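You operate a simulated robot arm through the tools that you are given. There is no shell and no other tool. Be economical: measure what you need, move in short steps, check, and stop when the job is done.

You are at the controls of a simulated robot arm. One attempt, no reset.

## Task
Shim the pinion block until its end play reads 0.0 mm.
Fine: push the white plunger to read the play, slide in only the shims that make it up, tighten the green shim knob and push the plunger again.

It is judged by the outcome, as a careful person would: the job done as asked, and still so three seconds after it is handed in. It fails if anything else is knocked over, pushed out of place, dropped, spilled or broken.

## Robot
A 6-joint arm with a two-finger parallel gripper, fixed in place. Base frame: the origin is at the foot of the arm, x ahead of it, y to its left, z up; the work surface is at about z = 0. Lengths are in mm, angles in degrees, forces in N, time in s.
With the tool pointing down near the work surface it reaches from about 120 to 500 mm from the base axis. Its first joint turns from -72.0 to 72.0 degrees. Payload 0.65 kg.
The TCP is the grasp point between the finger pads, 25 mm short of the fingertips. In the tool frame z runs along the fingers and y along their closing line. Largest opening 76 mm; finger width 18, thickness 10; the body of the gripper, 36 by 78 mm, starts 45 mm behind the TCP.
Orientation is that of the tool frame in the base frame, as [roll, pitch, yaw] about the fixed x, y, z axes, in that order (R = Rz(yaw) Ry(pitch) Rx(roll)). With the fingers straight down and closing along the base's y, the tool's x points along the base's -x, its y along +y and its z along -z.

## Interface
- The arm moves only by the tool play_rows. Its argument "deltas" is a list of rows, each an object (a shift or turn left out is 0, a gripper value left out holds the last) with "rot": the turn, a rotation vector about the base's x, y, z in degrees, a list of three; "linear": the shift along the base's x, y, z in mm, a list of three; "jaw": the opening in per cent of the stroke, from 0 (shut) to 100 (fully open). In form: [{"rot": [ax, ay, az], "linear": [x, y, z], "jaw": jaw}, ...]. A call has 1 to 20 rows; each row shifts and turns the commanded pose from where the row before left it. A row lasts 0.2 s, in which the tool goes at most 50 mm and 8.6 degrees; a call with a longer step from one row to the next is refused whole, and so is a gripper value outside its range. Where a pose cannot be reached the arm comes as near as it can. A force on the tool above 70 N (or 10 N above the force at the start of the call, whichever is more), or a blocked arm, ends the call early, and 0.2 s more pass. Each finger travels about 108 mm/s and halts on what it meets, pressing with about 41 N; the grip force reading is that of the motor and also rises with nothing between the fingers. The clock runs only during rows and for 0.2 s after the last one: add rows that do not move to give the fingers time. The reply holds the time, the measured pose of the TCP, the force on the tool along the base axes, the opening and the grip force, in the units named above and with some noise, with the torque about the TCP (base axes, N m) and any sound that the robot's microphone picked up.
- Cameras (640 x 400 px; columns grow to the right, rows downward): "scene" is fixed at [68.8, 282.8, 413.1]; the picture's right is [-0.63, -0.78, 0.00], its down [-0.37, 0.30, -0.88] and it looks along [0.68, -0.55, -0.48] (base axes); focal length 214 px, centre (320, 200). "wrist" rides on the gripper at [58, 11, -81] in the tool frame; the picture's right is [-0.18, 0.98, 0.00], its down [-0.75, -0.14, -0.64] and it looks along [-0.63, -0.12, 0.77] (tool axes); focal length 243 px, centre (320, 200). There is no depth. A picture from a camera that has moved, and an enlarged one, comes with that camera's place and axes in the base frame and with its lens.
- get_image(camera): a new picture of that camera. The clock stands still meanwhile.
- close_up(camera, box): a new picture of the part [left, top, right, bottom] of that camera's present view, enlarged. The clock stands still meanwhile.
- job_done(): hands the job in; it is judged then, once.

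Work in short steps. Places have to be worked out from the pictures, the camera data and where the tool is seen: move nearer, look again, correct. Check each grasp and each placing, and mend what went wrong. You have 120 turns and 68 pictures in all, those below and enlarged ones among them. Open the gripper and draw the arm clear of the work before you hand the job in, unless the task says otherwise; then end with one line.

The tools are called by a JSON object that holds its "method" and its "body". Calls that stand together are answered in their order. play_rows: Moves the arm, as the interface text tells. Its arguments: {"type":"object","properties":{"deltas":{"type":"array","items":{"type":"object","properties":{"rot":{"type":"array","items":{"type":"number"}},"linear":{"type":"array","items":{"type":"number"}},"jaw":{"type":"number"}}}}},"required":["deltas"]} The other tools are called the same way: get_image (camera) takes a picture; close_up (camera, box) takes an enlarged picture of a part of a camera's view; job_done () hands the job in.

At the start:

```text
clock: 0.0
eef_pos: [216.0, 105.4, 339.2]
orientation: [179.9, 0.2, 180.0]
ft_force: [-0.5, -0.3, 0.5]
torque: [0.0, 0.04, 0.0]
width: 75.7
grip_force: 0.0
```

scene: 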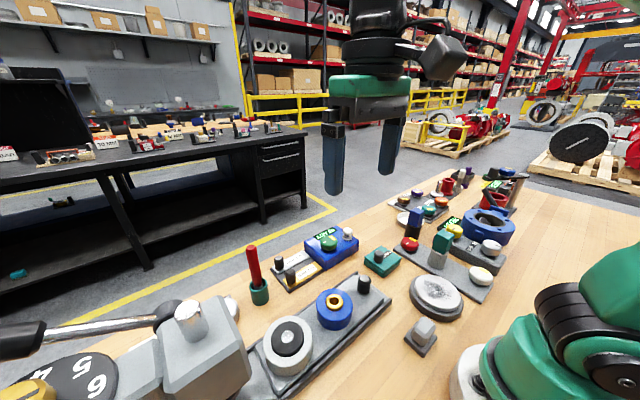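
wrist: 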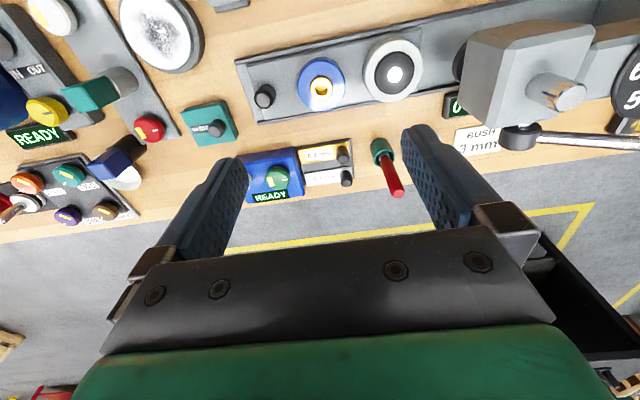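

The bench holds several stations; I need to find the pinion block, with its white plunger, green knob and shims. I take enlarged views first.

{"method": "close_up", "body": {"camera": "scene", "box": [240, 210, 400, 310]}}

{"method": "close_up", "body": {"camera": "scene", "box": [380, 160, 540, 300]}}

{"method": "close_up", "body": {"camera": "wrist", "box": [0, 0, 260, 240]}}

{"method": "close_up", "body": {"camera": "wrist", "box": [220, 30, 500, 210]}}

```text
4.00 times, centred on (320, 260) of scene
camera zoom: at [68.8, 282.8, 413.1], right [-0.63, -0.78, 0.0], down [-0.37, 0.3, -0.88], along [0.68, -0.55, -0.48], focal length 858 px, centre (320, -40)
```

zoom: 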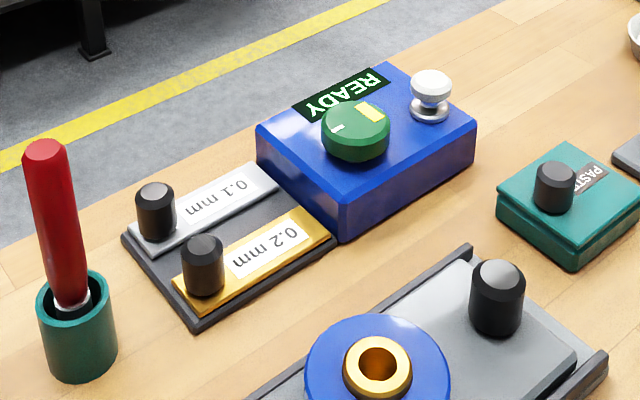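

```text
2.86 times, centred on (460, 230) of scene
camera zoom: at [68.8, 282.8, 413.1], right [-0.63, -0.78, 0.0], down [-0.37, 0.3, -0.88], along [0.68, -0.55, -0.48], focal length 613 px, centre (-80, 114)
```

zoom: 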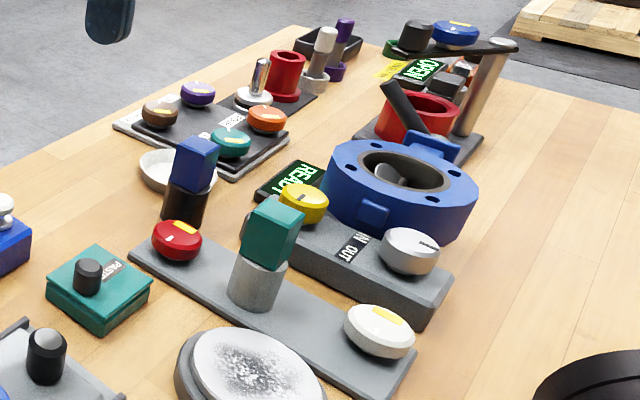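

```text
1.67 times, centred on (130, 120) of wrist
camera zoom: at [157.0, 116.2, 420.2], right [0.18, 0.98, 0.0], down [0.75, -0.14, 0.64], along [0.63, -0.12, -0.77], focal length 404 px, centre (637, 333)
```

zoom: 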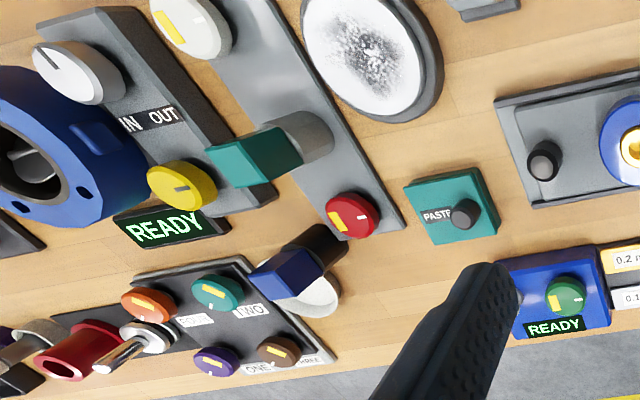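

```text
2.22 times, centred on (360, 120) of wrist
camera zoom: at [157.0, 116.2, 420.2], right [0.18, 0.98, 0.0], down [0.75, -0.14, 0.64], along [0.63, -0.12, -0.77], focal length 539 px, centre (231, 378)
```

zoom: 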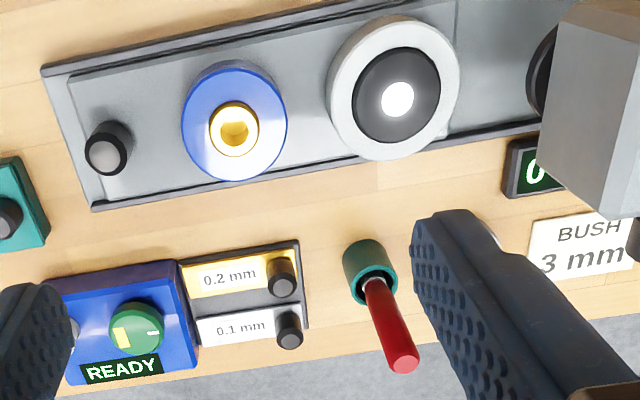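

The target is the blue block with READY display, green knob and white plunger; the 0.1 and 0.2 mm shims sit on the tray at its +y side with black grips. I estimate grips near (381,117) and (433,116), green knob near (387,-1), plunger near (372,-50). I move closer for a better view.

{"method": "play_rows", "body": {"deltas": [{"linear": [6, -12, -28]}, {"linear": [6, -12, -28]}, {"linear": [6, -12, -28]}, {"linear": [6, -12, -28]}, {"linear": [6, -12, -28], "jaw": 0}, {}, {}, {}]}}

{"method": "get_image", "body": {"camera": "wrist"}}

```text
clock: 1.8
eef_pos: [246.4, 45.6, 197.7]
orientation: [179.8, 0.2, 180.0]
ft_force: [0.4, -0.6, 0.4]
torque: [0.01, 0.01, 0.01]
width: 0.1
grip_force: 24.0
```

```text
61 pictures are left
camera wrist: at [187.9, 56.7, 278.8], right [0.18, 0.98, 0.0], down [0.75, -0.14, 0.64], along [0.63, -0.12, -0.77], focal length 243 px, centre (320, 200)
```

wrist: 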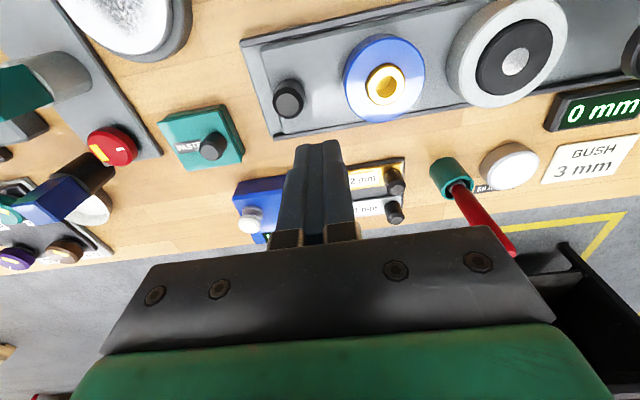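

Three views agree on the plunger cap at about (377,-62,65) and the grips at (380,116,40) and (431,115,40). I hover with closed fingers above the plunger and check.

{"method": "play_rows", "body": {"deltas": [{"linear": [22, -18, -12]}, {"linear": [22, -18, -12]}, {"linear": [22, -18, -12]}, {"linear": [22, -18, -12]}, {"linear": [22, -18, -12]}, {"linear": [21, -18, -12]}, {}]}}

{"method": "close_up", "body": {"camera": "scene", "box": [240, 180, 400, 280]}}

{"method": "get_image", "body": {"camera": "wrist"}}

```text
clock: 3.4
eef_pos: [375.6, -62.8, 126.1]
orientation: [179.9, 0.1, 180.0]
ft_force: [-0.2, 0.1, 0.2]
torque: [0.01, 0.02, 0.0]
width: 0.1
grip_force: 23.9
```

```text
4.00 times, centred on (320, 230) of scene
camera zoom: at [68.8, 282.8, 413.1], right [-0.63, -0.78, 0.0], down [-0.37, 0.3, -0.88], along [0.68, -0.55, -0.48], focal length 858 px, centre (320, 80)
```

zoom: 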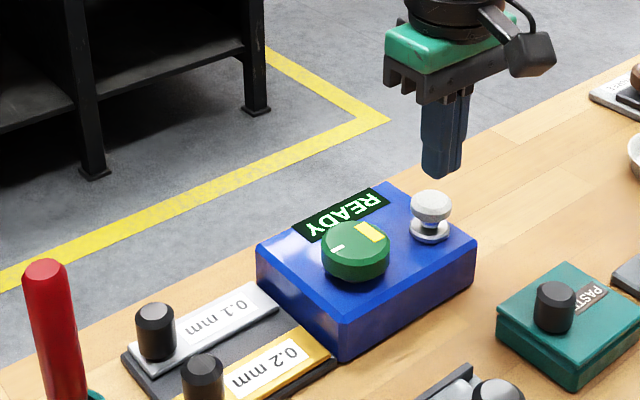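

```text
59 pictures are left
camera wrist: at [318.1, -52.0, 206.5], right [0.18, 0.98, 0.0], down [0.75, -0.14, 0.64], along [0.63, -0.12, -0.77], focal length 243 px, centre (320, 200)
```

wrist: 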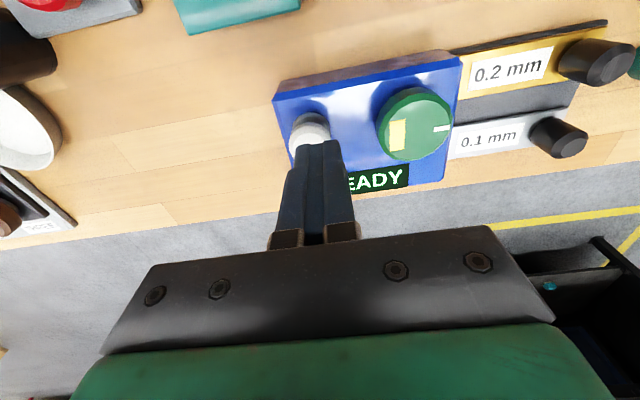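

The cap appears slightly to the -y and +x side of the fingertips, so I shift about (+6,-6) and descend until contact is near.

{"method": "play_rows", "body": {"deltas": [{"linear": [6, -6, -10]}, {"linear": [0, 0, -12]}, {}]}}

{"method": "close_up", "body": {"camera": "scene", "box": [280, 190, 400, 265]}}

{"method": "close_up", "body": {"camera": "wrist", "box": [240, 50, 480, 200]}}

```text
clock: 4.2
eef_pos: [382.2, -67.7, 105.5]
orientation: [179.8, 0.0, 179.9]
ft_force: [-0.8, -0.6, 0.0]
torque: [-0.02, 0.0, 0.0]
width: 0.2
grip_force: 23.6
```

```text
5.33 times, centred on (340, 228) of scene
camera zoom: at [68.8, 282.8, 413.1], right [-0.63, -0.78, 0.0], down [-0.37, 0.3, -0.88], along [0.68, -0.55, -0.48], focal length 1144 px, centre (213, 53)
```

zoom: 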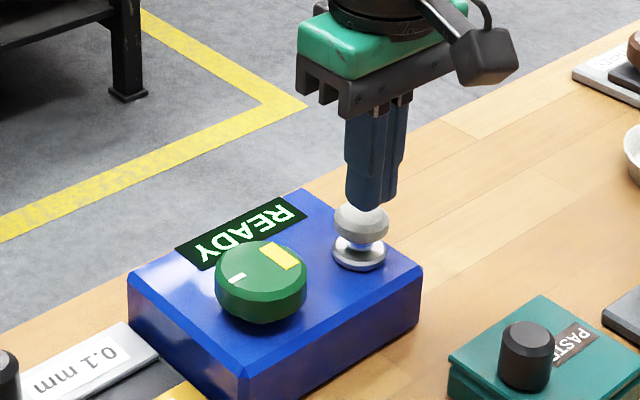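

```text
2.67 times, centred on (360, 125) of wrist
camera zoom: at [323.5, -56.9, 185.9], right [0.18, 0.98, 0.0], down [0.75, -0.14, 0.64], along [0.63, -0.12, -0.77], focal length 647 px, centre (213, 400)
```

zoom: 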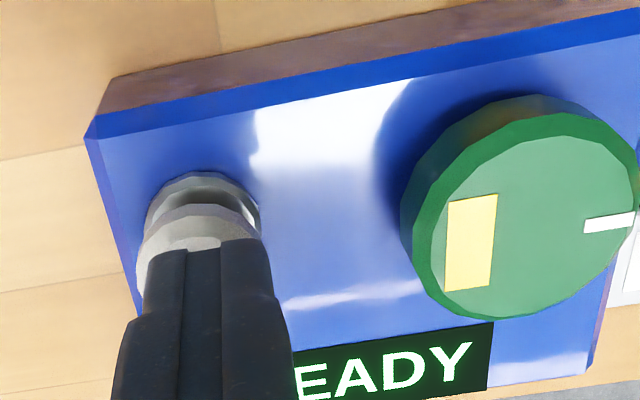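

Fingertips are over the cap; I press down in small steps.

{"method": "play_rows", "body": {"deltas": [{"linear": [3, 0, -4]}, {"linear": [0, 0, -4]}, {"linear": [0, 0, -3]}, {"linear": [0, 0, -3]}, {}]}}

{"method": "close_up", "body": {"camera": "scene", "box": [280, 190, 400, 265]}}

```text
clock: 5.4
eef_pos: [384.6, -68.9, 90.8]
orientation: [179.9, 0.1, 180.0]
ft_force: [-0.3, -0.7, 1.4]
torque: [-0.05, 0.01, 0.0]
width: 0.0
grip_force: 23.5
```

```text
5.33 times, centred on (340, 228) of scene
camera zoom: at [68.8, 282.8, 413.1], right [-0.63, -0.78, 0.0], down [-0.37, 0.3, -0.88], along [0.68, -0.55, -0.48], focal length 1144 px, centre (213, 53)
```

zoom: 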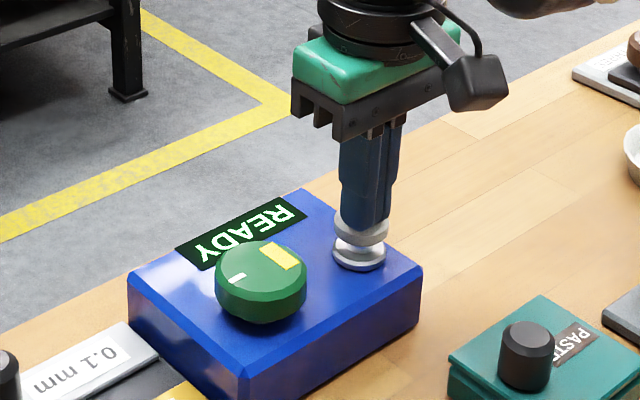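

Contact has just started at 1.4 N and the cap has a little travel left, so I press further.

{"method": "play_rows", "body": {"deltas": [{"linear": [0, 0, -2]}, {"linear": [0, 0, -2]}, {"linear": [0, 0, -2]}, {"linear": [0, 0, -1]}, {}]}}

{"method": "close_up", "body": {"camera": "scene", "box": [280, 190, 400, 265]}}

```text
clock: 6.6
eef_pos: [386.2, -68.8, 86.1]
orientation: [179.7, 0.1, -179.9]
ft_force: [-0.5, 11.0, 44.8]
torque: [0.28, 0.03, -0.24]
width: 0.0
grip_force: 23.7
heard: click
```

```text
5.33 times, centred on (340, 228) of scene
camera zoom: at [68.7, 282.8, 413.1], right [-0.63, -0.78, 0.0], down [-0.37, 0.3, -0.88], along [0.68, -0.55, -0.48], focal length 1144 px, centre (213, 53)
```

zoom: 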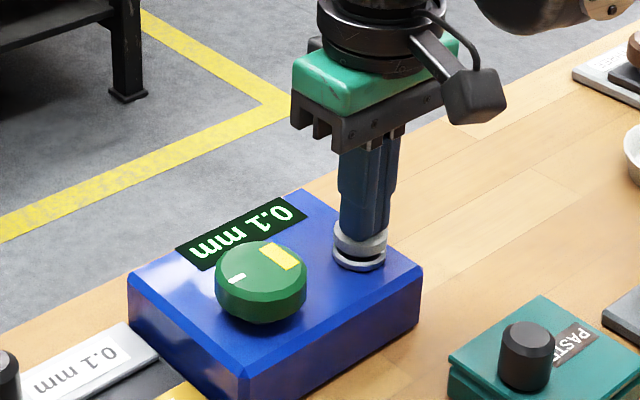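

The play reads 0.1 mm, so only the 0.1 shim is needed. I lift off, head above the 0.1 mm grip and turn the tool 90° so the fingers close along x, clear of the block.

{"method": "play_rows", "body": {"deltas": [{"linear": [0, 0, 15]}, {"linear": [0, 0, 25]}, {"linear": [0, 0, 30], "jaw": 55}, {"linear": [4, 15, 0], "rot": [0, 0, -8]}, {"linear": [4, 17, 0], "rot": [0, 0, -8]}, {"linear": [4, 17, 0], "rot": [0, 0, -8]}, {"linear": [4, 17, 0], "rot": [0, 0, -8]}, {"linear": [4, 17, 0], "rot": [0, 0, -8]}, {"linear": [4, 17, 0], "rot": [0, 0, -8]}, {"linear": [4, 17, 0], "rot": [0, 0, -8]}, {"linear": [4, 17, 0], "rot": [0, 0, -8]}, {"linear": [4, 17, 0], "rot": [0, 0, -8]}, {"linear": [4, 17, 0], "rot": [0, 0, -8]}, {"linear": [5, 16, 0], "rot": [0, 0, -8]}, {"rot": [0, 0, -2]}, {}]}}

{"method": "get_image", "body": {"camera": "wrist"}}

{"method": "close_up", "body": {"camera": "scene", "box": [240, 180, 400, 280]}}

```text
clock: 10.0
eef_pos: [430.3, 114.9, 153.5]
orientation: [179.9, 0.1, 89.9]
ft_force: [-0.2, -0.4, 0.1]
torque: [-0.01, -0.02, -0.02]
width: 41.7
grip_force: 0.0
```

```text
54 pictures are left
camera wrist: at [441.2, 173.0, 234.8], right [0.98, -0.18, 0.0], down [-0.14, -0.75, 0.64], along [-0.12, -0.63, -0.77], focal length 243 px, centre (320, 200)
```

wrist: 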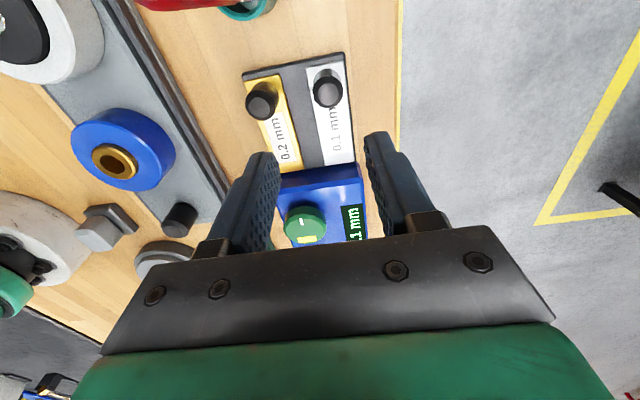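

```text
4.00 times, centred on (320, 230) of scene
camera zoom: at [68.8, 282.8, 413.1], right [-0.63, -0.78, 0.0], down [-0.37, 0.3, -0.88], along [0.68, -0.55, -0.48], focal length 858 px, centre (320, 80)
```

zoom: 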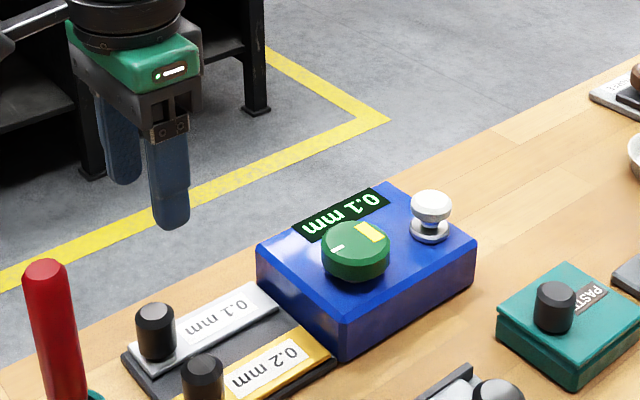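

The 0.1 grip computes to about (435,117). I shift there, descend to just above it and check.

{"method": "play_rows", "body": {"deltas": [{"linear": [5, 2, -25]}, {"linear": [0, 0, -25]}, {"linear": [0, 0, -20]}, {}]}}

{"method": "get_image", "body": {"camera": "wrist"}}

{"method": "close_up", "body": {"camera": "scene", "box": [240, 180, 400, 280]}}

```text
clock: 11.0
eef_pos: [433.8, 116.0, 83.8]
orientation: [179.9, 0.1, 90.0]
ft_force: [-0.2, 0.0, 0.0]
torque: [0.03, 0.03, 0.02]
width: 41.7
grip_force: 0.1
```

```text
52 pictures are left
camera wrist: at [444.6, 175.1, 164.6], right [0.98, -0.18, 0.0], down [-0.14, -0.75, 0.64], along [-0.12, -0.63, -0.77], focal length 243 px, centre (320, 200)
```

wrist: 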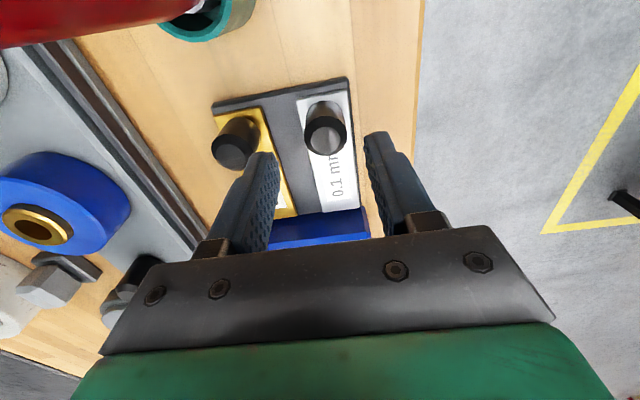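

```text
4.00 times, centred on (320, 230) of scene
camera zoom: at [68.8, 282.8, 413.1], right [-0.63, -0.78, 0.0], down [-0.37, 0.3, -0.88], along [0.68, -0.55, -0.48], focal length 858 px, centre (320, 80)
```

zoom: 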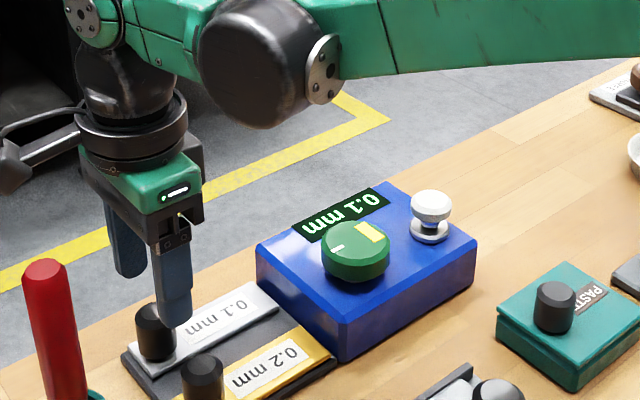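

Grip top is at about (437,117), so I shift +3 mm in x and lower the tips to z≈23 around it, then close.

{"method": "play_rows", "body": {"deltas": [{"linear": [3, 1, -12]}, {"linear": [0, 0, -12]}, {"linear": [0, 0, -11]}, {}, {"jaw": 0}, {}, {}]}}

{"method": "close_up", "body": {"camera": "scene", "box": [240, 200, 400, 300]}}

{"method": "get_image", "body": {"camera": "wrist"}}

```text
clock: 12.6
eef_pos: [437.6, 117.6, 49.8]
orientation: [-179.9, 0.0, 90.1]
ft_force: [-25.4, -2.8, -7.6]
torque: [0.2, 0.05, -0.03]
width: 23.3
grip_force: 39.8
```

```text
4.00 times, centred on (320, 250) of scene
camera zoom: at [68.8, 282.8, 413.1], right [-0.63, -0.78, 0.0], down [-0.37, 0.3, -0.88], along [0.68, -0.55, -0.48], focal length 858 px, centre (320, 0)
```

zoom: 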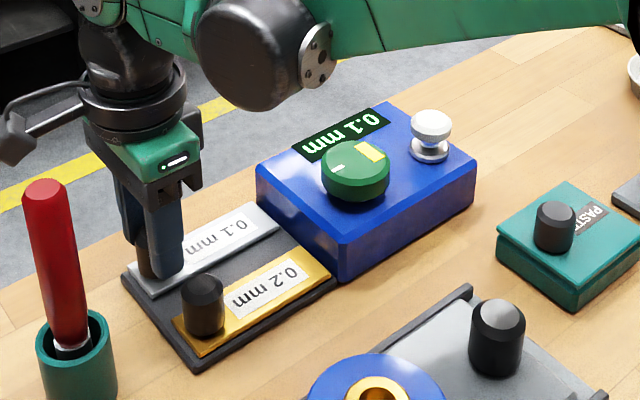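

```text
49 pictures are left
camera wrist: at [448.1, 176.5, 131.1], right [0.98, -0.18, 0.0], down [-0.14, -0.75, 0.64], along [-0.12, -0.63, -0.76], focal length 243 px, centre (320, 200)
```

wrist: 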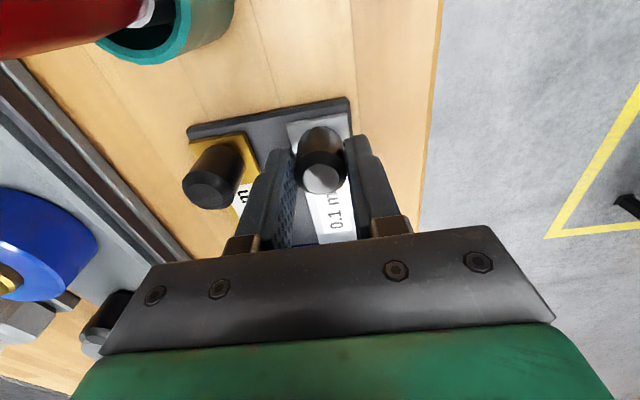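

Width 23.3 mm with 40 N: the grip is held. I relieve the side load slightly and slide it along -y in small steps.

{"method": "play_rows", "body": {"deltas": [{"linear": [-1, 0, 0]}, {"linear": [0, -3, 0]}, {"linear": [0, -3, 0]}, {"linear": [0, -3, 0]}, {}]}}

{"method": "close_up", "body": {"camera": "scene", "box": [240, 200, 400, 300]}}

```text
clock: 13.8
eef_pos: [437.1, 108.2, 50.8]
orientation: [-180.0, 0.0, 90.0]
ft_force: [-14.0, 1.2, 31.9]
torque: [0.28, 0.9, 0.02]
width: 23.5
grip_force: 39.2
```

```text
4.00 times, centred on (320, 250) of scene
camera zoom: at [68.7, 282.7, 413.1], right [-0.63, -0.78, 0.0], down [-0.37, 0.3, -0.88], along [0.68, -0.55, -0.48], focal length 858 px, centre (320, 0)
```

zoom: 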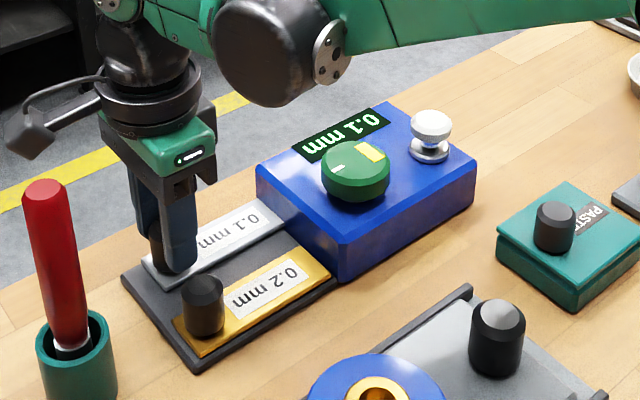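

The shim slides into the block. There is some upward load, so I raise the command 1.5 mm and carry on.

{"method": "play_rows", "body": {"deltas": [{"linear": [0, 0, 1.5]}, {"linear": [0, -4, 0]}, {"linear": [0, -4, 0]}, {"linear": [0, -4, 0]}, {"linear": [0, -4, 0]}, {"linear": [0, -4, 0]}, {}]}}

{"method": "close_up", "body": {"camera": "scene", "box": [240, 200, 400, 300]}}

```text
clock: 15.4
eef_pos: [436.2, 89.2, 50.7]
orientation: [-179.9, 0.2, 90.0]
ft_force: [-25.9, 1.2, -25.0]
torque: [0.05, 0.02, -0.04]
width: 23.6
grip_force: 39.4
```

```text
4.00 times, centred on (320, 250) of scene
camera zoom: at [68.9, 282.8, 413.0], right [-0.63, -0.78, 0.0], down [-0.37, 0.3, -0.88], along [0.68, -0.55, -0.48], focal length 858 px, centre (320, 0)
```

zoom: 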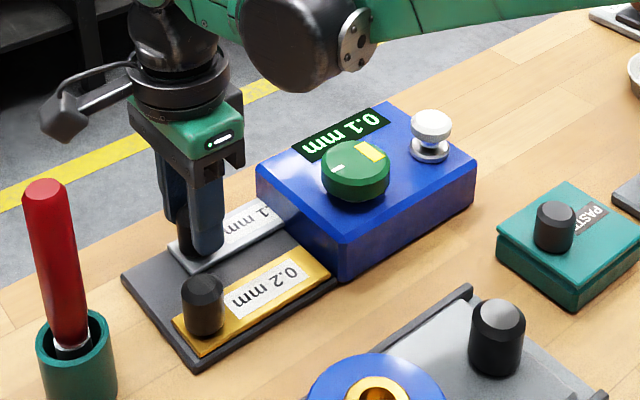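

Sliding smoothly; continuing inward with a small z correction.

{"method": "play_rows", "body": {"deltas": [{"linear": [0, -3, -0.7]}, {"linear": [0, -4, 0]}, {"linear": [0, -4, 0]}, {"linear": [0, -4, 0]}, {}]}}

{"method": "close_up", "body": {"camera": "scene", "box": [240, 200, 400, 300]}}

{"method": "get_image", "body": {"camera": "wrist"}}

```text
clock: 16.6
eef_pos: [437.0, 75.9, 50.2]
orientation: [-180.0, -0.2, 90.1]
ft_force: [-28.4, 23.9, 4.8]
torque: [0.49, 0.19, 0.06]
width: 23.5
grip_force: 39.7
```

```text
4.00 times, centred on (320, 250) of scene
camera zoom: at [68.8, 282.8, 413.1], right [-0.63, -0.78, 0.0], down [-0.37, 0.3, -0.88], along [0.68, -0.55, -0.48], focal length 858 px, centre (320, 0)
```

zoom: 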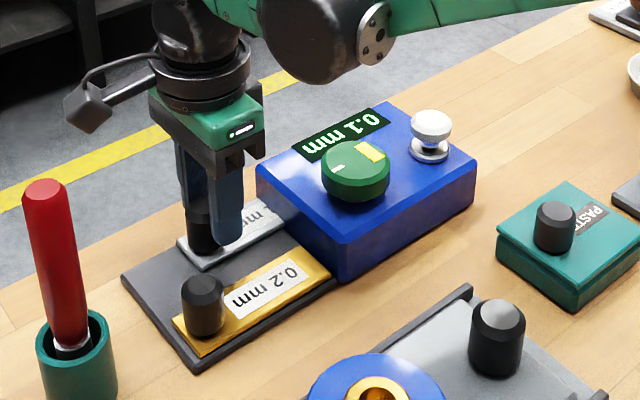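

```text
45 pictures are left
camera wrist: at [448.0, 133.7, 131.8], right [0.98, -0.18, 0.0], down [-0.14, -0.76, 0.64], along [-0.12, -0.63, -0.77], focal length 243 px, centre (320, 200)
```

wrist: 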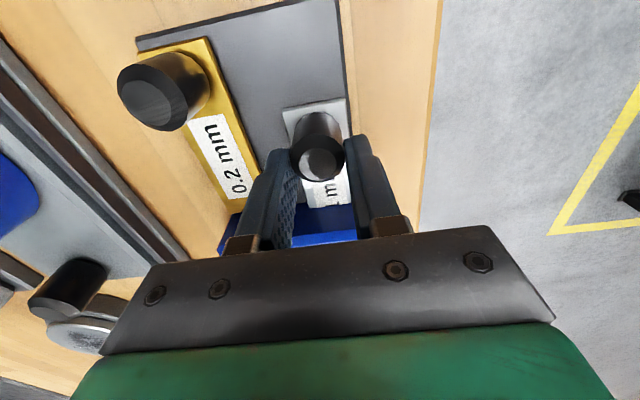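

The grip slipped about 5 mm in the fingers with 24 N of resistance, so the shim may be at its stop or merely jammed. I open, look, and then will push from behind to make sure it is seated.

{"method": "play_rows", "body": {"deltas": [{"jaw": 55}, {}, {"linear": [0, 0, 20]}, {"linear": [0, 20, 25], "jaw": 0}, {"linear": [0, 20, 0]}, {}]}}

{"method": "close_up", "body": {"camera": "scene", "box": [240, 200, 400, 300]}}

{"method": "get_image", "body": {"camera": "wrist"}}

```text
clock: 18.0
eef_pos: [437.6, 116.2, 96.5]
orientation: [179.9, 0.1, 90.0]
ft_force: [-0.7, 0.0, -0.1]
torque: [0.03, 0.01, 0.0]
width: 0.2
grip_force: 23.4
```

```text
4.00 times, centred on (320, 250) of scene
camera zoom: at [68.8, 282.8, 413.1], right [-0.63, -0.78, 0.0], down [-0.37, 0.3, -0.88], along [0.68, -0.55, -0.48], focal length 858 px, centre (320, 0)
```

zoom: 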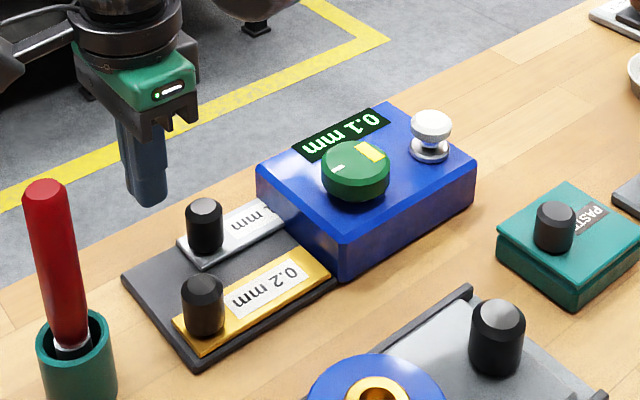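

```text
43 pictures are left
camera wrist: at [448.9, 175.2, 176.1], right [0.98, -0.18, 0.0], down [-0.14, -0.75, 0.64], along [-0.12, -0.63, -0.77], focal length 243 px, centre (320, 200)
```

wrist: 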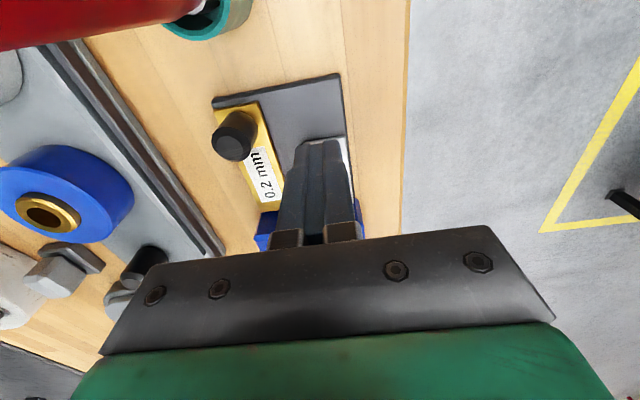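

The handle now sits near y≈82, with 14 mm clearance to my fingers. I lower behind it and push gently.

{"method": "play_rows", "body": {"deltas": [{"linear": [0, 0, -20]}, {"linear": [0, 0, -20]}, {"linear": [0, 0, -5]}, {"linear": [0, -5, 0]}, {"linear": [0, -4, 0]}, {"linear": [0, -3, 0]}, {"linear": [0, -2, 0]}, {"linear": [0, -2, 0]}, {}]}}

{"method": "close_up", "body": {"camera": "scene", "box": [240, 200, 400, 300]}}

```text
clock: 20.0
eef_pos: [436.6, 102.0, 51.1]
orientation: [179.9, -0.4, 90.3]
ft_force: [7.9, 41.0, 9.4]
torque: [0.14, -0.33, 0.06]
width: 0.0
grip_force: 23.9
```

```text
4.00 times, centred on (320, 250) of scene
camera zoom: at [68.8, 282.8, 413.1], right [-0.63, -0.78, 0.0], down [-0.37, 0.3, -0.88], along [0.68, -0.55, -0.48], focal length 858 px, centre (320, 0)
```

zoom: 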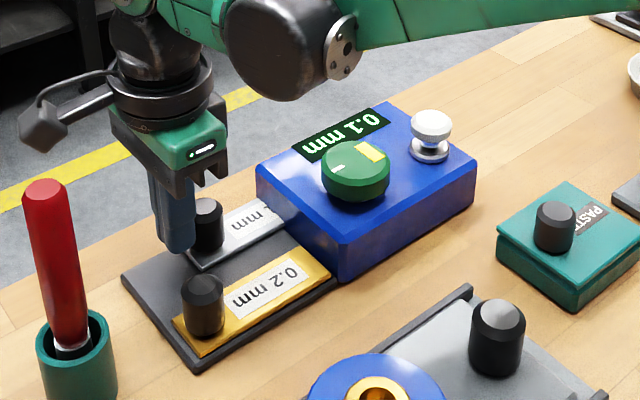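

A firm stop at 41 N with no movement: the 0.1 shim is fully in. I back off, rise, and return the tool to its original yaw over the green knob near (388,-4), jaws open.

{"method": "play_rows", "body": {"deltas": [{"linear": [0, 8, 0]}, {"linear": [0, 0, 35]}, {"linear": [0, 0, 40], "jaw": 90}, {"linear": [-4, -10, 0], "rot": [0, 0, 8]}, {"linear": [-4, -10, 0], "rot": [0, 0, 8]}, {"linear": [-4, -10, 0], "rot": [0, 0, 8]}, {"linear": [-4, -10, 0], "rot": [0, 0, 8]}, {"linear": [-4, -10, 0], "rot": [0, 0, 8]}, {"linear": [-4, -10, 0], "rot": [0, 0, 8]}, {"linear": [-4, -10, 0], "rot": [0, 0, 8]}, {"linear": [-4, -10, 0], "rot": [0, 0, 8]}, {"linear": [-5, -10, 0], "rot": [0, 0, 8]}, {"linear": [-5, -10, 0], "rot": [0, 0, 8]}, {"linear": [-5, -8, 0], "rot": [0, 0, 8]}, {"linear": [-1, 0, 0], "rot": [0, 0, 2]}, {}]}}

{"method": "get_image", "body": {"camera": "wrist"}}

{"method": "close_up", "body": {"camera": "scene", "box": [240, 180, 400, 280]}}

```text
clock: 23.4
eef_pos: [389.2, -1.4, 124.5]
orientation: [179.8, 0.1, -180.0]
ft_force: [-0.6, 0.5, 0.3]
torque: [0.0, 0.0, 0.03]
width: 68.2
grip_force: 0.1
```

```text
41 pictures are left
camera wrist: at [330.6, 9.3, 205.2], right [0.18, 0.98, 0.0], down [0.75, -0.14, 0.64], along [0.63, -0.12, -0.77], focal length 243 px, centre (320, 200)
```

wrist: 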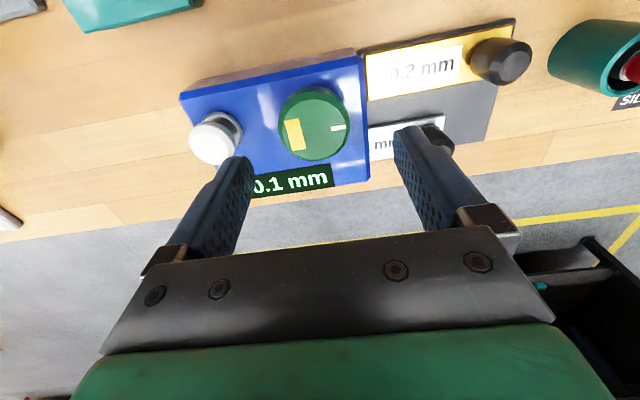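

```text
4.00 times, centred on (320, 230) of scene
camera zoom: at [68.8, 282.8, 413.1], right [-0.63, -0.78, 0.0], down [-0.37, 0.3, -0.88], along [0.68, -0.55, -0.48], focal length 858 px, centre (320, 80)
```

zoom: 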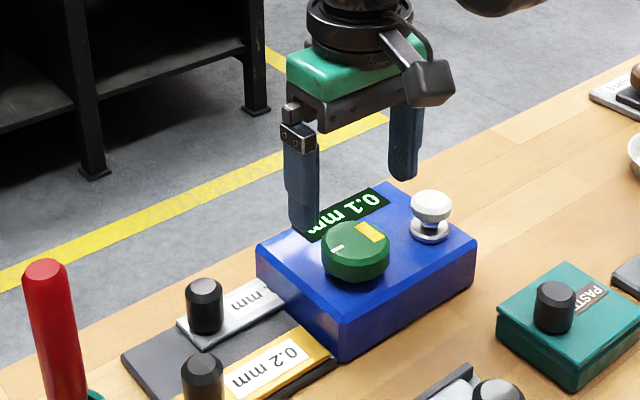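

Knob centre computes to (391,-5), diameter ≈43 mm. I align, narrow the jaws to ~54 mm to keep clear of the plunger, and lower to just above the knob.

{"method": "play_rows", "body": {"deltas": [{"linear": [2, -4, -12], "jaw": 73}, {"linear": [0, 0, -14]}, {}]}}

{"method": "get_image", "body": {"camera": "wrist"}}

{"method": "close_up", "body": {"camera": "scene", "box": [280, 190, 400, 265]}}

```text
clock: 24.2
eef_pos: [391.8, -4.8, 99.6]
orientation: [179.9, 0.1, -180.0]
ft_force: [0.0, 1.0, 0.8]
torque: [0.02, -0.03, 0.02]
width: 55.5
grip_force: 0.0
```

```text
39 pictures are left
camera wrist: at [333.0, 5.8, 179.5], right [0.18, 0.98, 0.0], down [0.75, -0.14, 0.64], along [0.63, -0.12, -0.77], focal length 243 px, centre (320, 200)
```

wrist: 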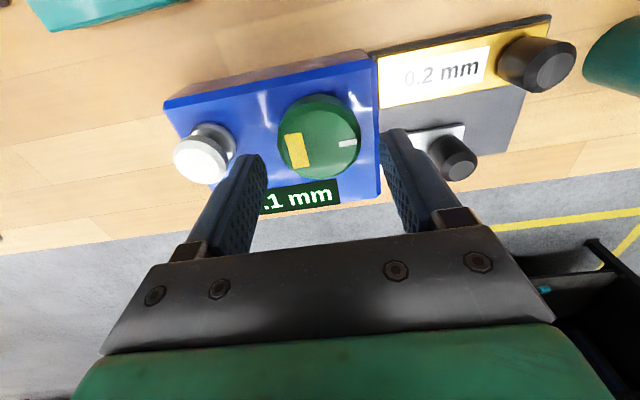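

```text
5.33 times, centred on (340, 228) of scene
camera zoom: at [68.8, 282.8, 413.1], right [-0.63, -0.78, 0.0], down [-0.37, 0.3, -0.88], along [0.68, -0.55, -0.48], focal length 1144 px, centre (213, 53)
```

zoom: 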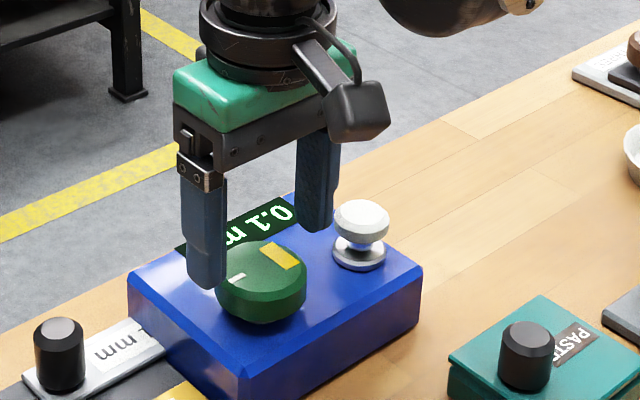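

Both cameras put the knob at about (389,-6), top ≈ 56. I shift slightly and lower the tips to z≈46.

{"method": "play_rows", "body": {"deltas": [{"linear": [-2, -1.5, -10]}, {"linear": [0, 0, -10]}, {"linear": [0, 0, -7]}, {}]}}

{"method": "close_up", "body": {"camera": "scene", "box": [280, 190, 400, 265]}}

{"method": "get_image", "body": {"camera": "wrist"}}

```text
clock: 25.2
eef_pos: [388.8, -8.1, 69.7]
orientation: [179.9, 0.0, -180.0]
ft_force: [-0.1, 0.0, 0.2]
torque: [0.04, 0.01, 0.0]
width: 55.6
grip_force: 0.1
```

```text
5.33 times, centred on (340, 228) of scene
camera zoom: at [68.8, 282.8, 413.1], right [-0.63, -0.78, 0.0], down [-0.37, 0.3, -0.88], along [0.68, -0.55, -0.48], focal length 1144 px, centre (213, 53)
```

zoom: 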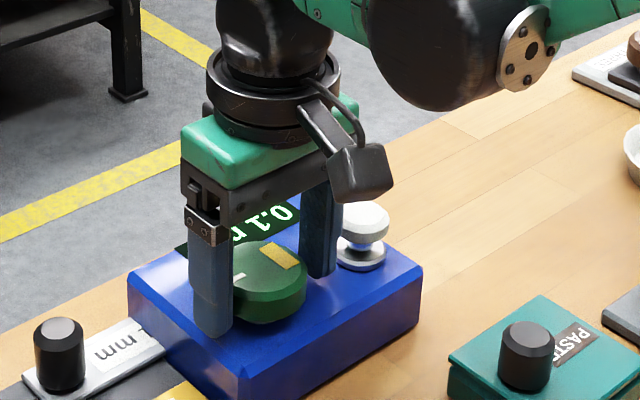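

```text
36 pictures are left
camera wrist: at [330.7, 4.0, 151.8], right [0.18, 0.98, 0.0], down [0.75, -0.14, 0.64], along [0.63, -0.12, -0.77], focal length 243 px, centre (320, 200)
```

wrist: 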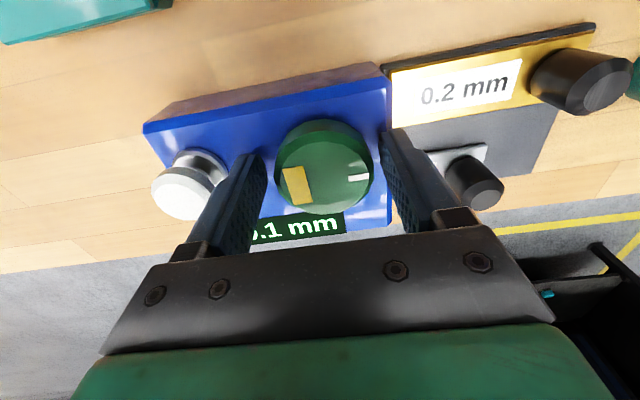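

Fingers straddle the knob, with its centre at (388,-6). I nudge +2 in y and close.

{"method": "play_rows", "body": {"deltas": [{"linear": [-1, 2, 0]}, {"jaw": 0}, {}, {}]}}

```text
clock: 26.2
eef_pos: [389.3, -5.4, 71.3]
orientation: [-179.9, 0.1, 179.9]
ft_force: [3.1, -18.2, -8.7]
torque: [-0.23, 0.02, -0.03]
width: 43.7
grip_force: 45.1
```

The knob is held at 43.7 mm. I turn clockwise seen from above, in small steps.

{"method": "play_rows", "body": {"deltas": [{"rot": [0, 0, -6]}, {"rot": [0, 0, -6]}, {"rot": [0, 0, -6]}, {"rot": [0, 0, -6]}, {"rot": [0, 0, -6]}, {}]}}

{"method": "get_image", "body": {"camera": "wrist"}}

```text
clock: 27.6
eef_pos: [388.2, -4.3, 73.0]
orientation: [179.8, 0.0, 150.0]
ft_force: [20.6, 7.0, -21.3]
torque: [0.34, 0.4, 0.05]
width: 43.9
grip_force: 45.2
```

```text
35 pictures are left
camera wrist: at [343.5, 34.5, 153.4], right [0.65, 0.76, 0.0], down [0.58, -0.5, 0.64], along [0.49, -0.42, -0.77], focal length 243 px, centre (320, 200)
```

wrist: 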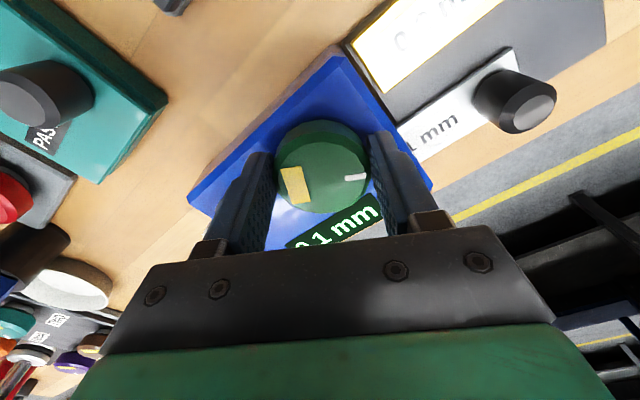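

The knob turns with the tool. I continue the clockwise turn.

{"method": "play_rows", "body": {"deltas": [{"rot": [0, 0, -6]}, {"rot": [0, 0, -6]}, {"rot": [0, 0, -6]}, {"rot": [0, 0, -6]}, {"rot": [0, 0, -6]}, {}]}}

{"method": "get_image", "body": {"camera": "wrist"}}

```text
clock: 29.0
eef_pos: [390.3, -3.6, 72.3]
orientation: [179.2, -0.1, 120.1]
ft_force: [38.2, 40.2, 21.1]
torque: [0.36, -0.74, 0.21]
width: 43.9
grip_force: 45.3
```

```text
34 pictures are left
camera wrist: at [369.3, 52.5, 153.5], right [0.94, 0.33, 0.01], down [0.25, -0.73, 0.64], along [0.22, -0.6, -0.77], focal length 243 px, centre (320, 200)
```

wrist: 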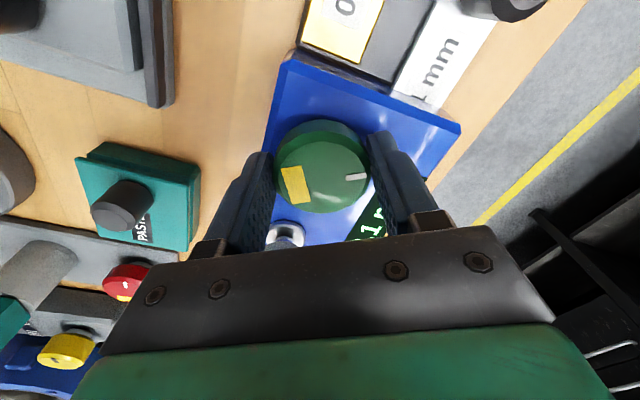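

Still turning; side load shows the command is ~2 mm off the knob's axis, so I correct (+2,+2) and go on.

{"method": "play_rows", "body": {"deltas": [{"linear": [1.5, 1.5, 0]}, {"rot": [0, 0, -6]}, {"rot": [0, 0, -6]}, {"rot": [0, 0, -6]}, {"rot": [0, 0, -6]}, {"rot": [0, 0, -6]}, {}]}}

{"method": "get_image", "body": {"camera": "wrist"}}

```text
clock: 30.6
eef_pos: [391.8, -3.3, 72.4]
orientation: [179.3, -0.2, 89.9]
ft_force: [42.8, 29.6, 2.5]
torque: [0.34, -0.41, 0.16]
width: 43.6
grip_force: 45.0
```

```text
33 pictures are left
camera wrist: at [401.8, 55.2, 153.4], right [0.98, -0.18, 0.01], down [-0.15, -0.75, 0.64], along [-0.11, -0.63, -0.77], focal length 243 px, centre (320, 200)
```

wrist: 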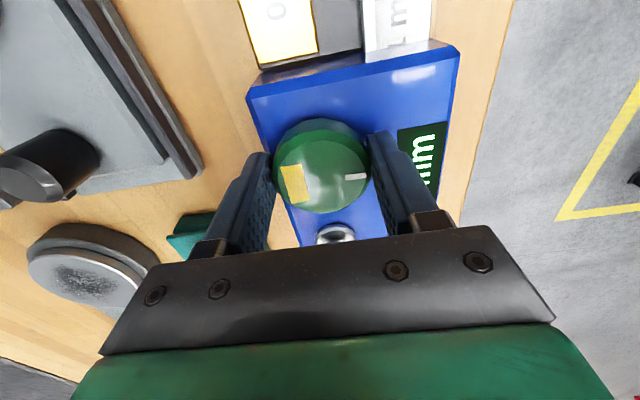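

Turned 90° with low torque (0.16 N m) and no stop yet. I relieve the side load again and keep turning.

{"method": "play_rows", "body": {"deltas": [{"linear": [2, 1.5, 0]}, {"rot": [0, 0, -6]}, {"rot": [0, 0, -6]}, {"rot": [0, 0, -6]}, {"rot": [0, 0, -6]}, {"rot": [0, 0, -6]}, {}]}}

{"method": "get_image", "body": {"camera": "wrist"}}

```text
clock: 32.2
eef_pos: [394.0, -4.0, 72.3]
orientation: [179.4, 0.0, 59.8]
ft_force: [43.3, -20.8, -11.2]
torque: [-1.13, 0.36, 0.1]
width: 43.9
grip_force: 44.8
```

```text
32 pictures are left
camera wrist: at [431.2, 42.1, 152.9], right [0.76, -0.65, 0.01], down [-0.51, -0.58, 0.64], along [-0.41, -0.49, -0.77], focal length 243 px, centre (320, 200)
```

wrist: 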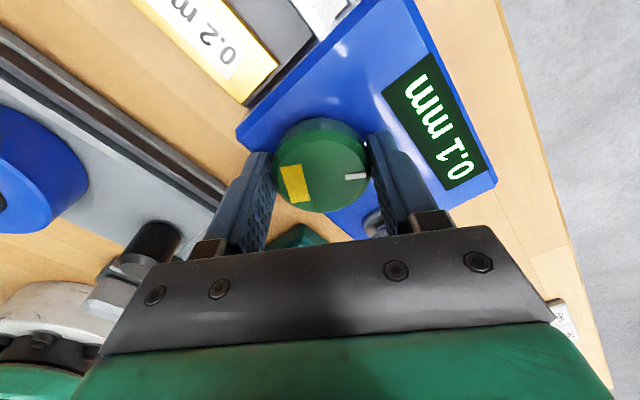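

The marker follows the tool at 120° of turn. I check in the scene view that the block hasn't shifted and how the knob sits.

{"method": "close_up", "body": {"camera": "scene", "box": [240, 180, 400, 280]}}

```text
4.00 times, centred on (320, 230) of scene
camera zoom: at [68.9, 282.8, 413.1], right [-0.63, -0.78, 0.0], down [-0.37, 0.3, -0.88], along [0.68, -0.55, -0.48], focal length 858 px, centre (320, 80)
```

zoom: 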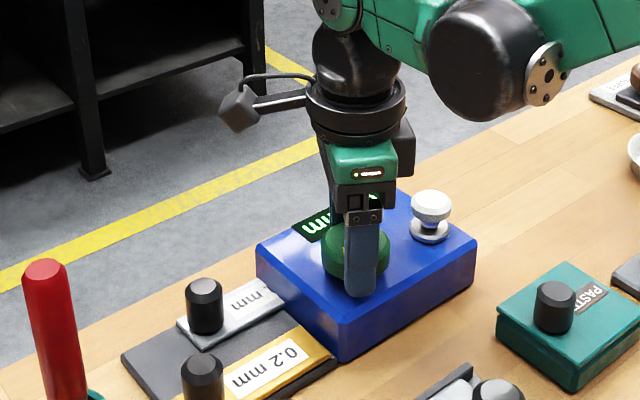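

The block is in place. The tool orbits because it holds the knob 2 mm off-centre; I follow that with (+2,-1) and turn another 30°.

{"method": "play_rows", "body": {"deltas": [{"linear": [2, -0.5, 0]}, {"linear": [0.2, -0.2, 0], "rot": [0, 0, -6]}, {"linear": [0.2, -0.2, 0], "rot": [0, 0, -6]}, {"linear": [0.2, -0.2, 0], "rot": [0, 0, -6]}, {"linear": [0.2, -0.2, 0], "rot": [0, 0, -6]}, {"linear": [0.1, -0.2, 0], "rot": [0, 0, -6]}, {}]}}

{"method": "get_image", "body": {"camera": "wrist"}}

```text
clock: 33.8
eef_pos: [394.7, -4.2, 72.7]
orientation: [179.8, 0.1, 29.9]
ft_force: [9.3, -23.2, 31.1]
torque: [-0.59, 0.1, 0.06]
width: 43.9
grip_force: 45.0
```

```text
30 pictures are left
camera wrist: at [450.5, 16.0, 152.6], right [0.33, -0.94, 0.01], down [-0.72, -0.25, 0.64], along [-0.61, -0.22, -0.76], focal length 243 px, centre (320, 200)
```

wrist: 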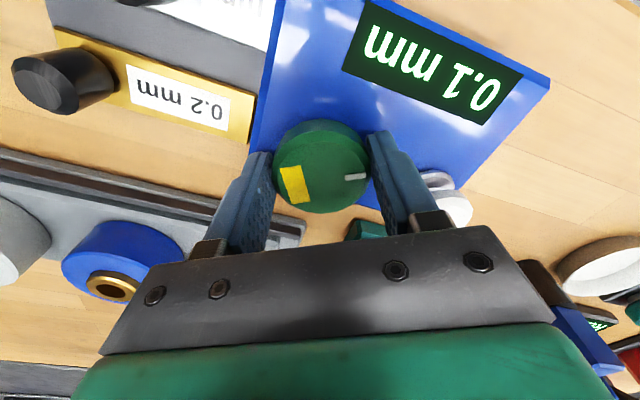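

Still turning freely at 150°; another 30°.

{"method": "play_rows", "body": {"deltas": [{"linear": [0, -0.5, 0]}, {"linear": [0, -0.2, 0], "rot": [0, 0, -6]}, {"linear": [0, -0.2, 0], "rot": [0, 0, -6]}, {"linear": [0, -0.2, 0], "rot": [0, 0, -6]}, {"linear": [0, -0.2, 0], "rot": [0, 0, -6]}, {"linear": [0, -0.2, 0], "rot": [0, 0, -6]}, {}]}}

{"method": "get_image", "body": {"camera": "wrist"}}

```text
clock: 35.1
eef_pos: [394.0, -6.8, 70.3]
orientation: [-177.7, 0.1, 5.5]
ft_force: [-2.9, 13.1, -3.1]
torque: [0.1, -0.33, 0.15]
width: 44.1
grip_force: 44.7
out of reach, approached as far as the arm can: row 6
stopped in row 6: the force on the tool passed its limit at 106 N (the readings are from after the stop); the commanded pose is now the measured one
```

```text
29 pictures are left
camera wrist: at [453.4, -14.5, 151.6], right [-0.09, -1.0, -0.04], down [-0.76, 0.04, 0.65], along [-0.64, 0.09, -0.76], focal length 243 px, centre (320, 200)
```

wrist: 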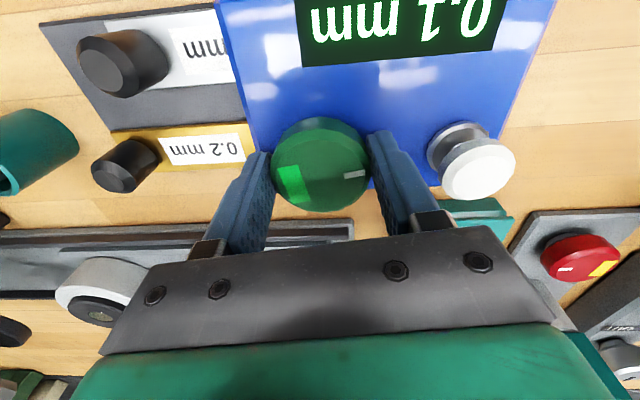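

The knob's yellow marker has turned green, so the clamp is tight; the wrist also reached its limit. I open, rise, unwind the tool back, and head above the plunger.

{"method": "play_rows", "body": {"deltas": [{"jaw": 73}, {}, {}, {"linear": [0, 0, 15]}, {"linear": [0, 0, 20]}, {"linear": [0, 0, 20]}, {}]}}

{"method": "close_up", "body": {"camera": "scene", "box": [240, 180, 400, 280]}}

```text
clock: 36.7
eef_pos: [393.1, -7.8, 126.6]
orientation: [-177.8, 0.2, 5.4]
ft_force: [0.1, 0.2, 0.3]
torque: [0.02, 0.01, 0.0]
width: 55.5
grip_force: 0.1
```

```text
4.00 times, centred on (320, 230) of scene
camera zoom: at [68.8, 282.8, 413.1], right [-0.63, -0.78, 0.0], down [-0.37, 0.3, -0.88], along [0.68, -0.55, -0.48], focal length 858 px, centre (320, 80)
```

zoom: 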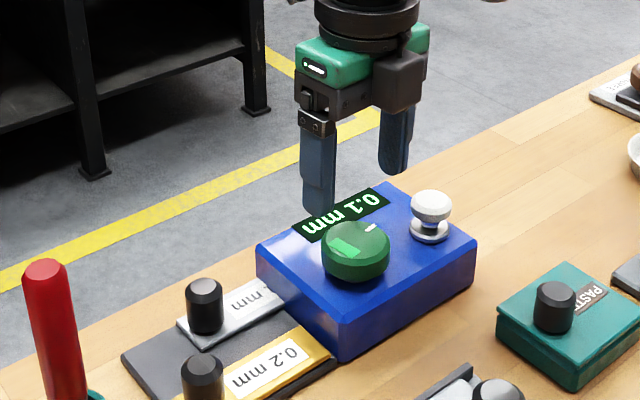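

Block and shim are in place, marker green. I close the jaws, unwind 88°, straighten the tilt and move over the plunger at (385,-69).

{"method": "play_rows", "body": {"deltas": [{"rot": [-2.2, 0, 0], "jaw": 0}, {"linear": [-1, -6, 0], "rot": [0, 0, 8]}, {"linear": [-1, -6, 0], "rot": [0, 0, 8]}, {"linear": [-1, -6, 0], "rot": [0, 0, 8]}, {"linear": [-1, -6, 0], "rot": [0, 0, 8]}, {"linear": [-1, -6, 0], "rot": [0, 0, 8]}, {"linear": [-1, -6, 0], "rot": [0, 0, 8]}, {"linear": [-1, -6, 0], "rot": [0, 0, 8]}, {"linear": [-1, -6, 0], "rot": [0, 0, 8]}, {"linear": [0, -6, 0], "rot": [0, 0, 8]}, {"linear": [0, -6, 0], "rot": [0, 0, 8]}, {"linear": [0, -1, 0], "rot": [0, 0, 5]}, {"linear": [0, 0, -12]}, {"linear": [0, 0, -9]}, {}]}}

{"method": "close_up", "body": {"camera": "scene", "box": [280, 190, 400, 265]}}

```text
clock: 39.9
eef_pos: [384.5, -72.6, 104.2]
orientation: [179.9, 0.3, 90.4]
ft_force: [-0.2, 0.2, 0.0]
torque: [-0.03, -0.02, -0.01]
width: 0.3
grip_force: 23.4
out of reach, approached as far as the arm can: row 1
```

```text
5.33 times, centred on (340, 228) of scene
camera zoom: at [68.8, 282.8, 413.1], right [-0.63, -0.78, 0.0], down [-0.37, 0.3, -0.88], along [0.68, -0.55, -0.48], focal length 1144 px, centre (213, 53)
```

zoom: 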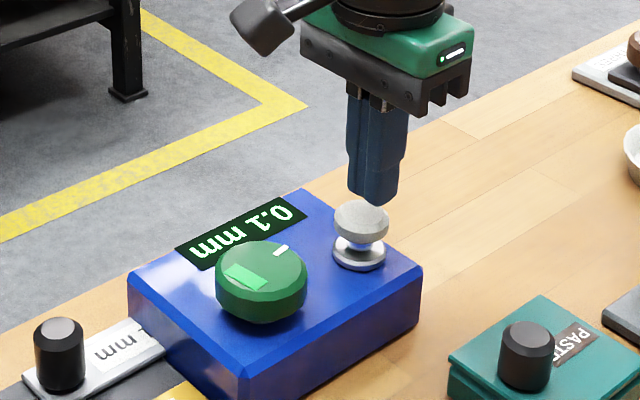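

I shift +4 in y to the proven spot and press as before (click near z=86).

{"method": "play_rows", "body": {"deltas": [{"linear": [1, 4, -4]}, {"linear": [0, 0, -5]}, {"linear": [0, 0, -5]}, {"linear": [0, 0, -2]}, {"linear": [0, 0, -2]}, {"linear": [0, 0, -2]}, {"linear": [0, 0, -1]}, {}]}}

{"method": "close_up", "body": {"camera": "scene", "box": [280, 190, 400, 265]}}

```text
clock: 41.7
eef_pos: [386.5, -69.6, 84.5]
orientation: [180.0, 0.4, 90.5]
ft_force: [-5.5, -1.0, 27.4]
torque: [0.08, 0.12, 0.09]
width: 0.0
grip_force: 23.2
heard: click
```

```text
5.33 times, centred on (340, 228) of scene
camera zoom: at [68.7, 282.8, 413.1], right [-0.63, -0.78, 0.0], down [-0.37, 0.3, -0.88], along [0.68, -0.55, -0.48], focal length 1144 px, centre (213, 53)
```

zoom: 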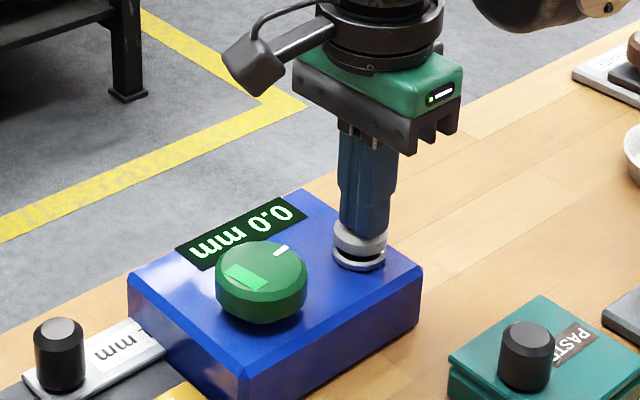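

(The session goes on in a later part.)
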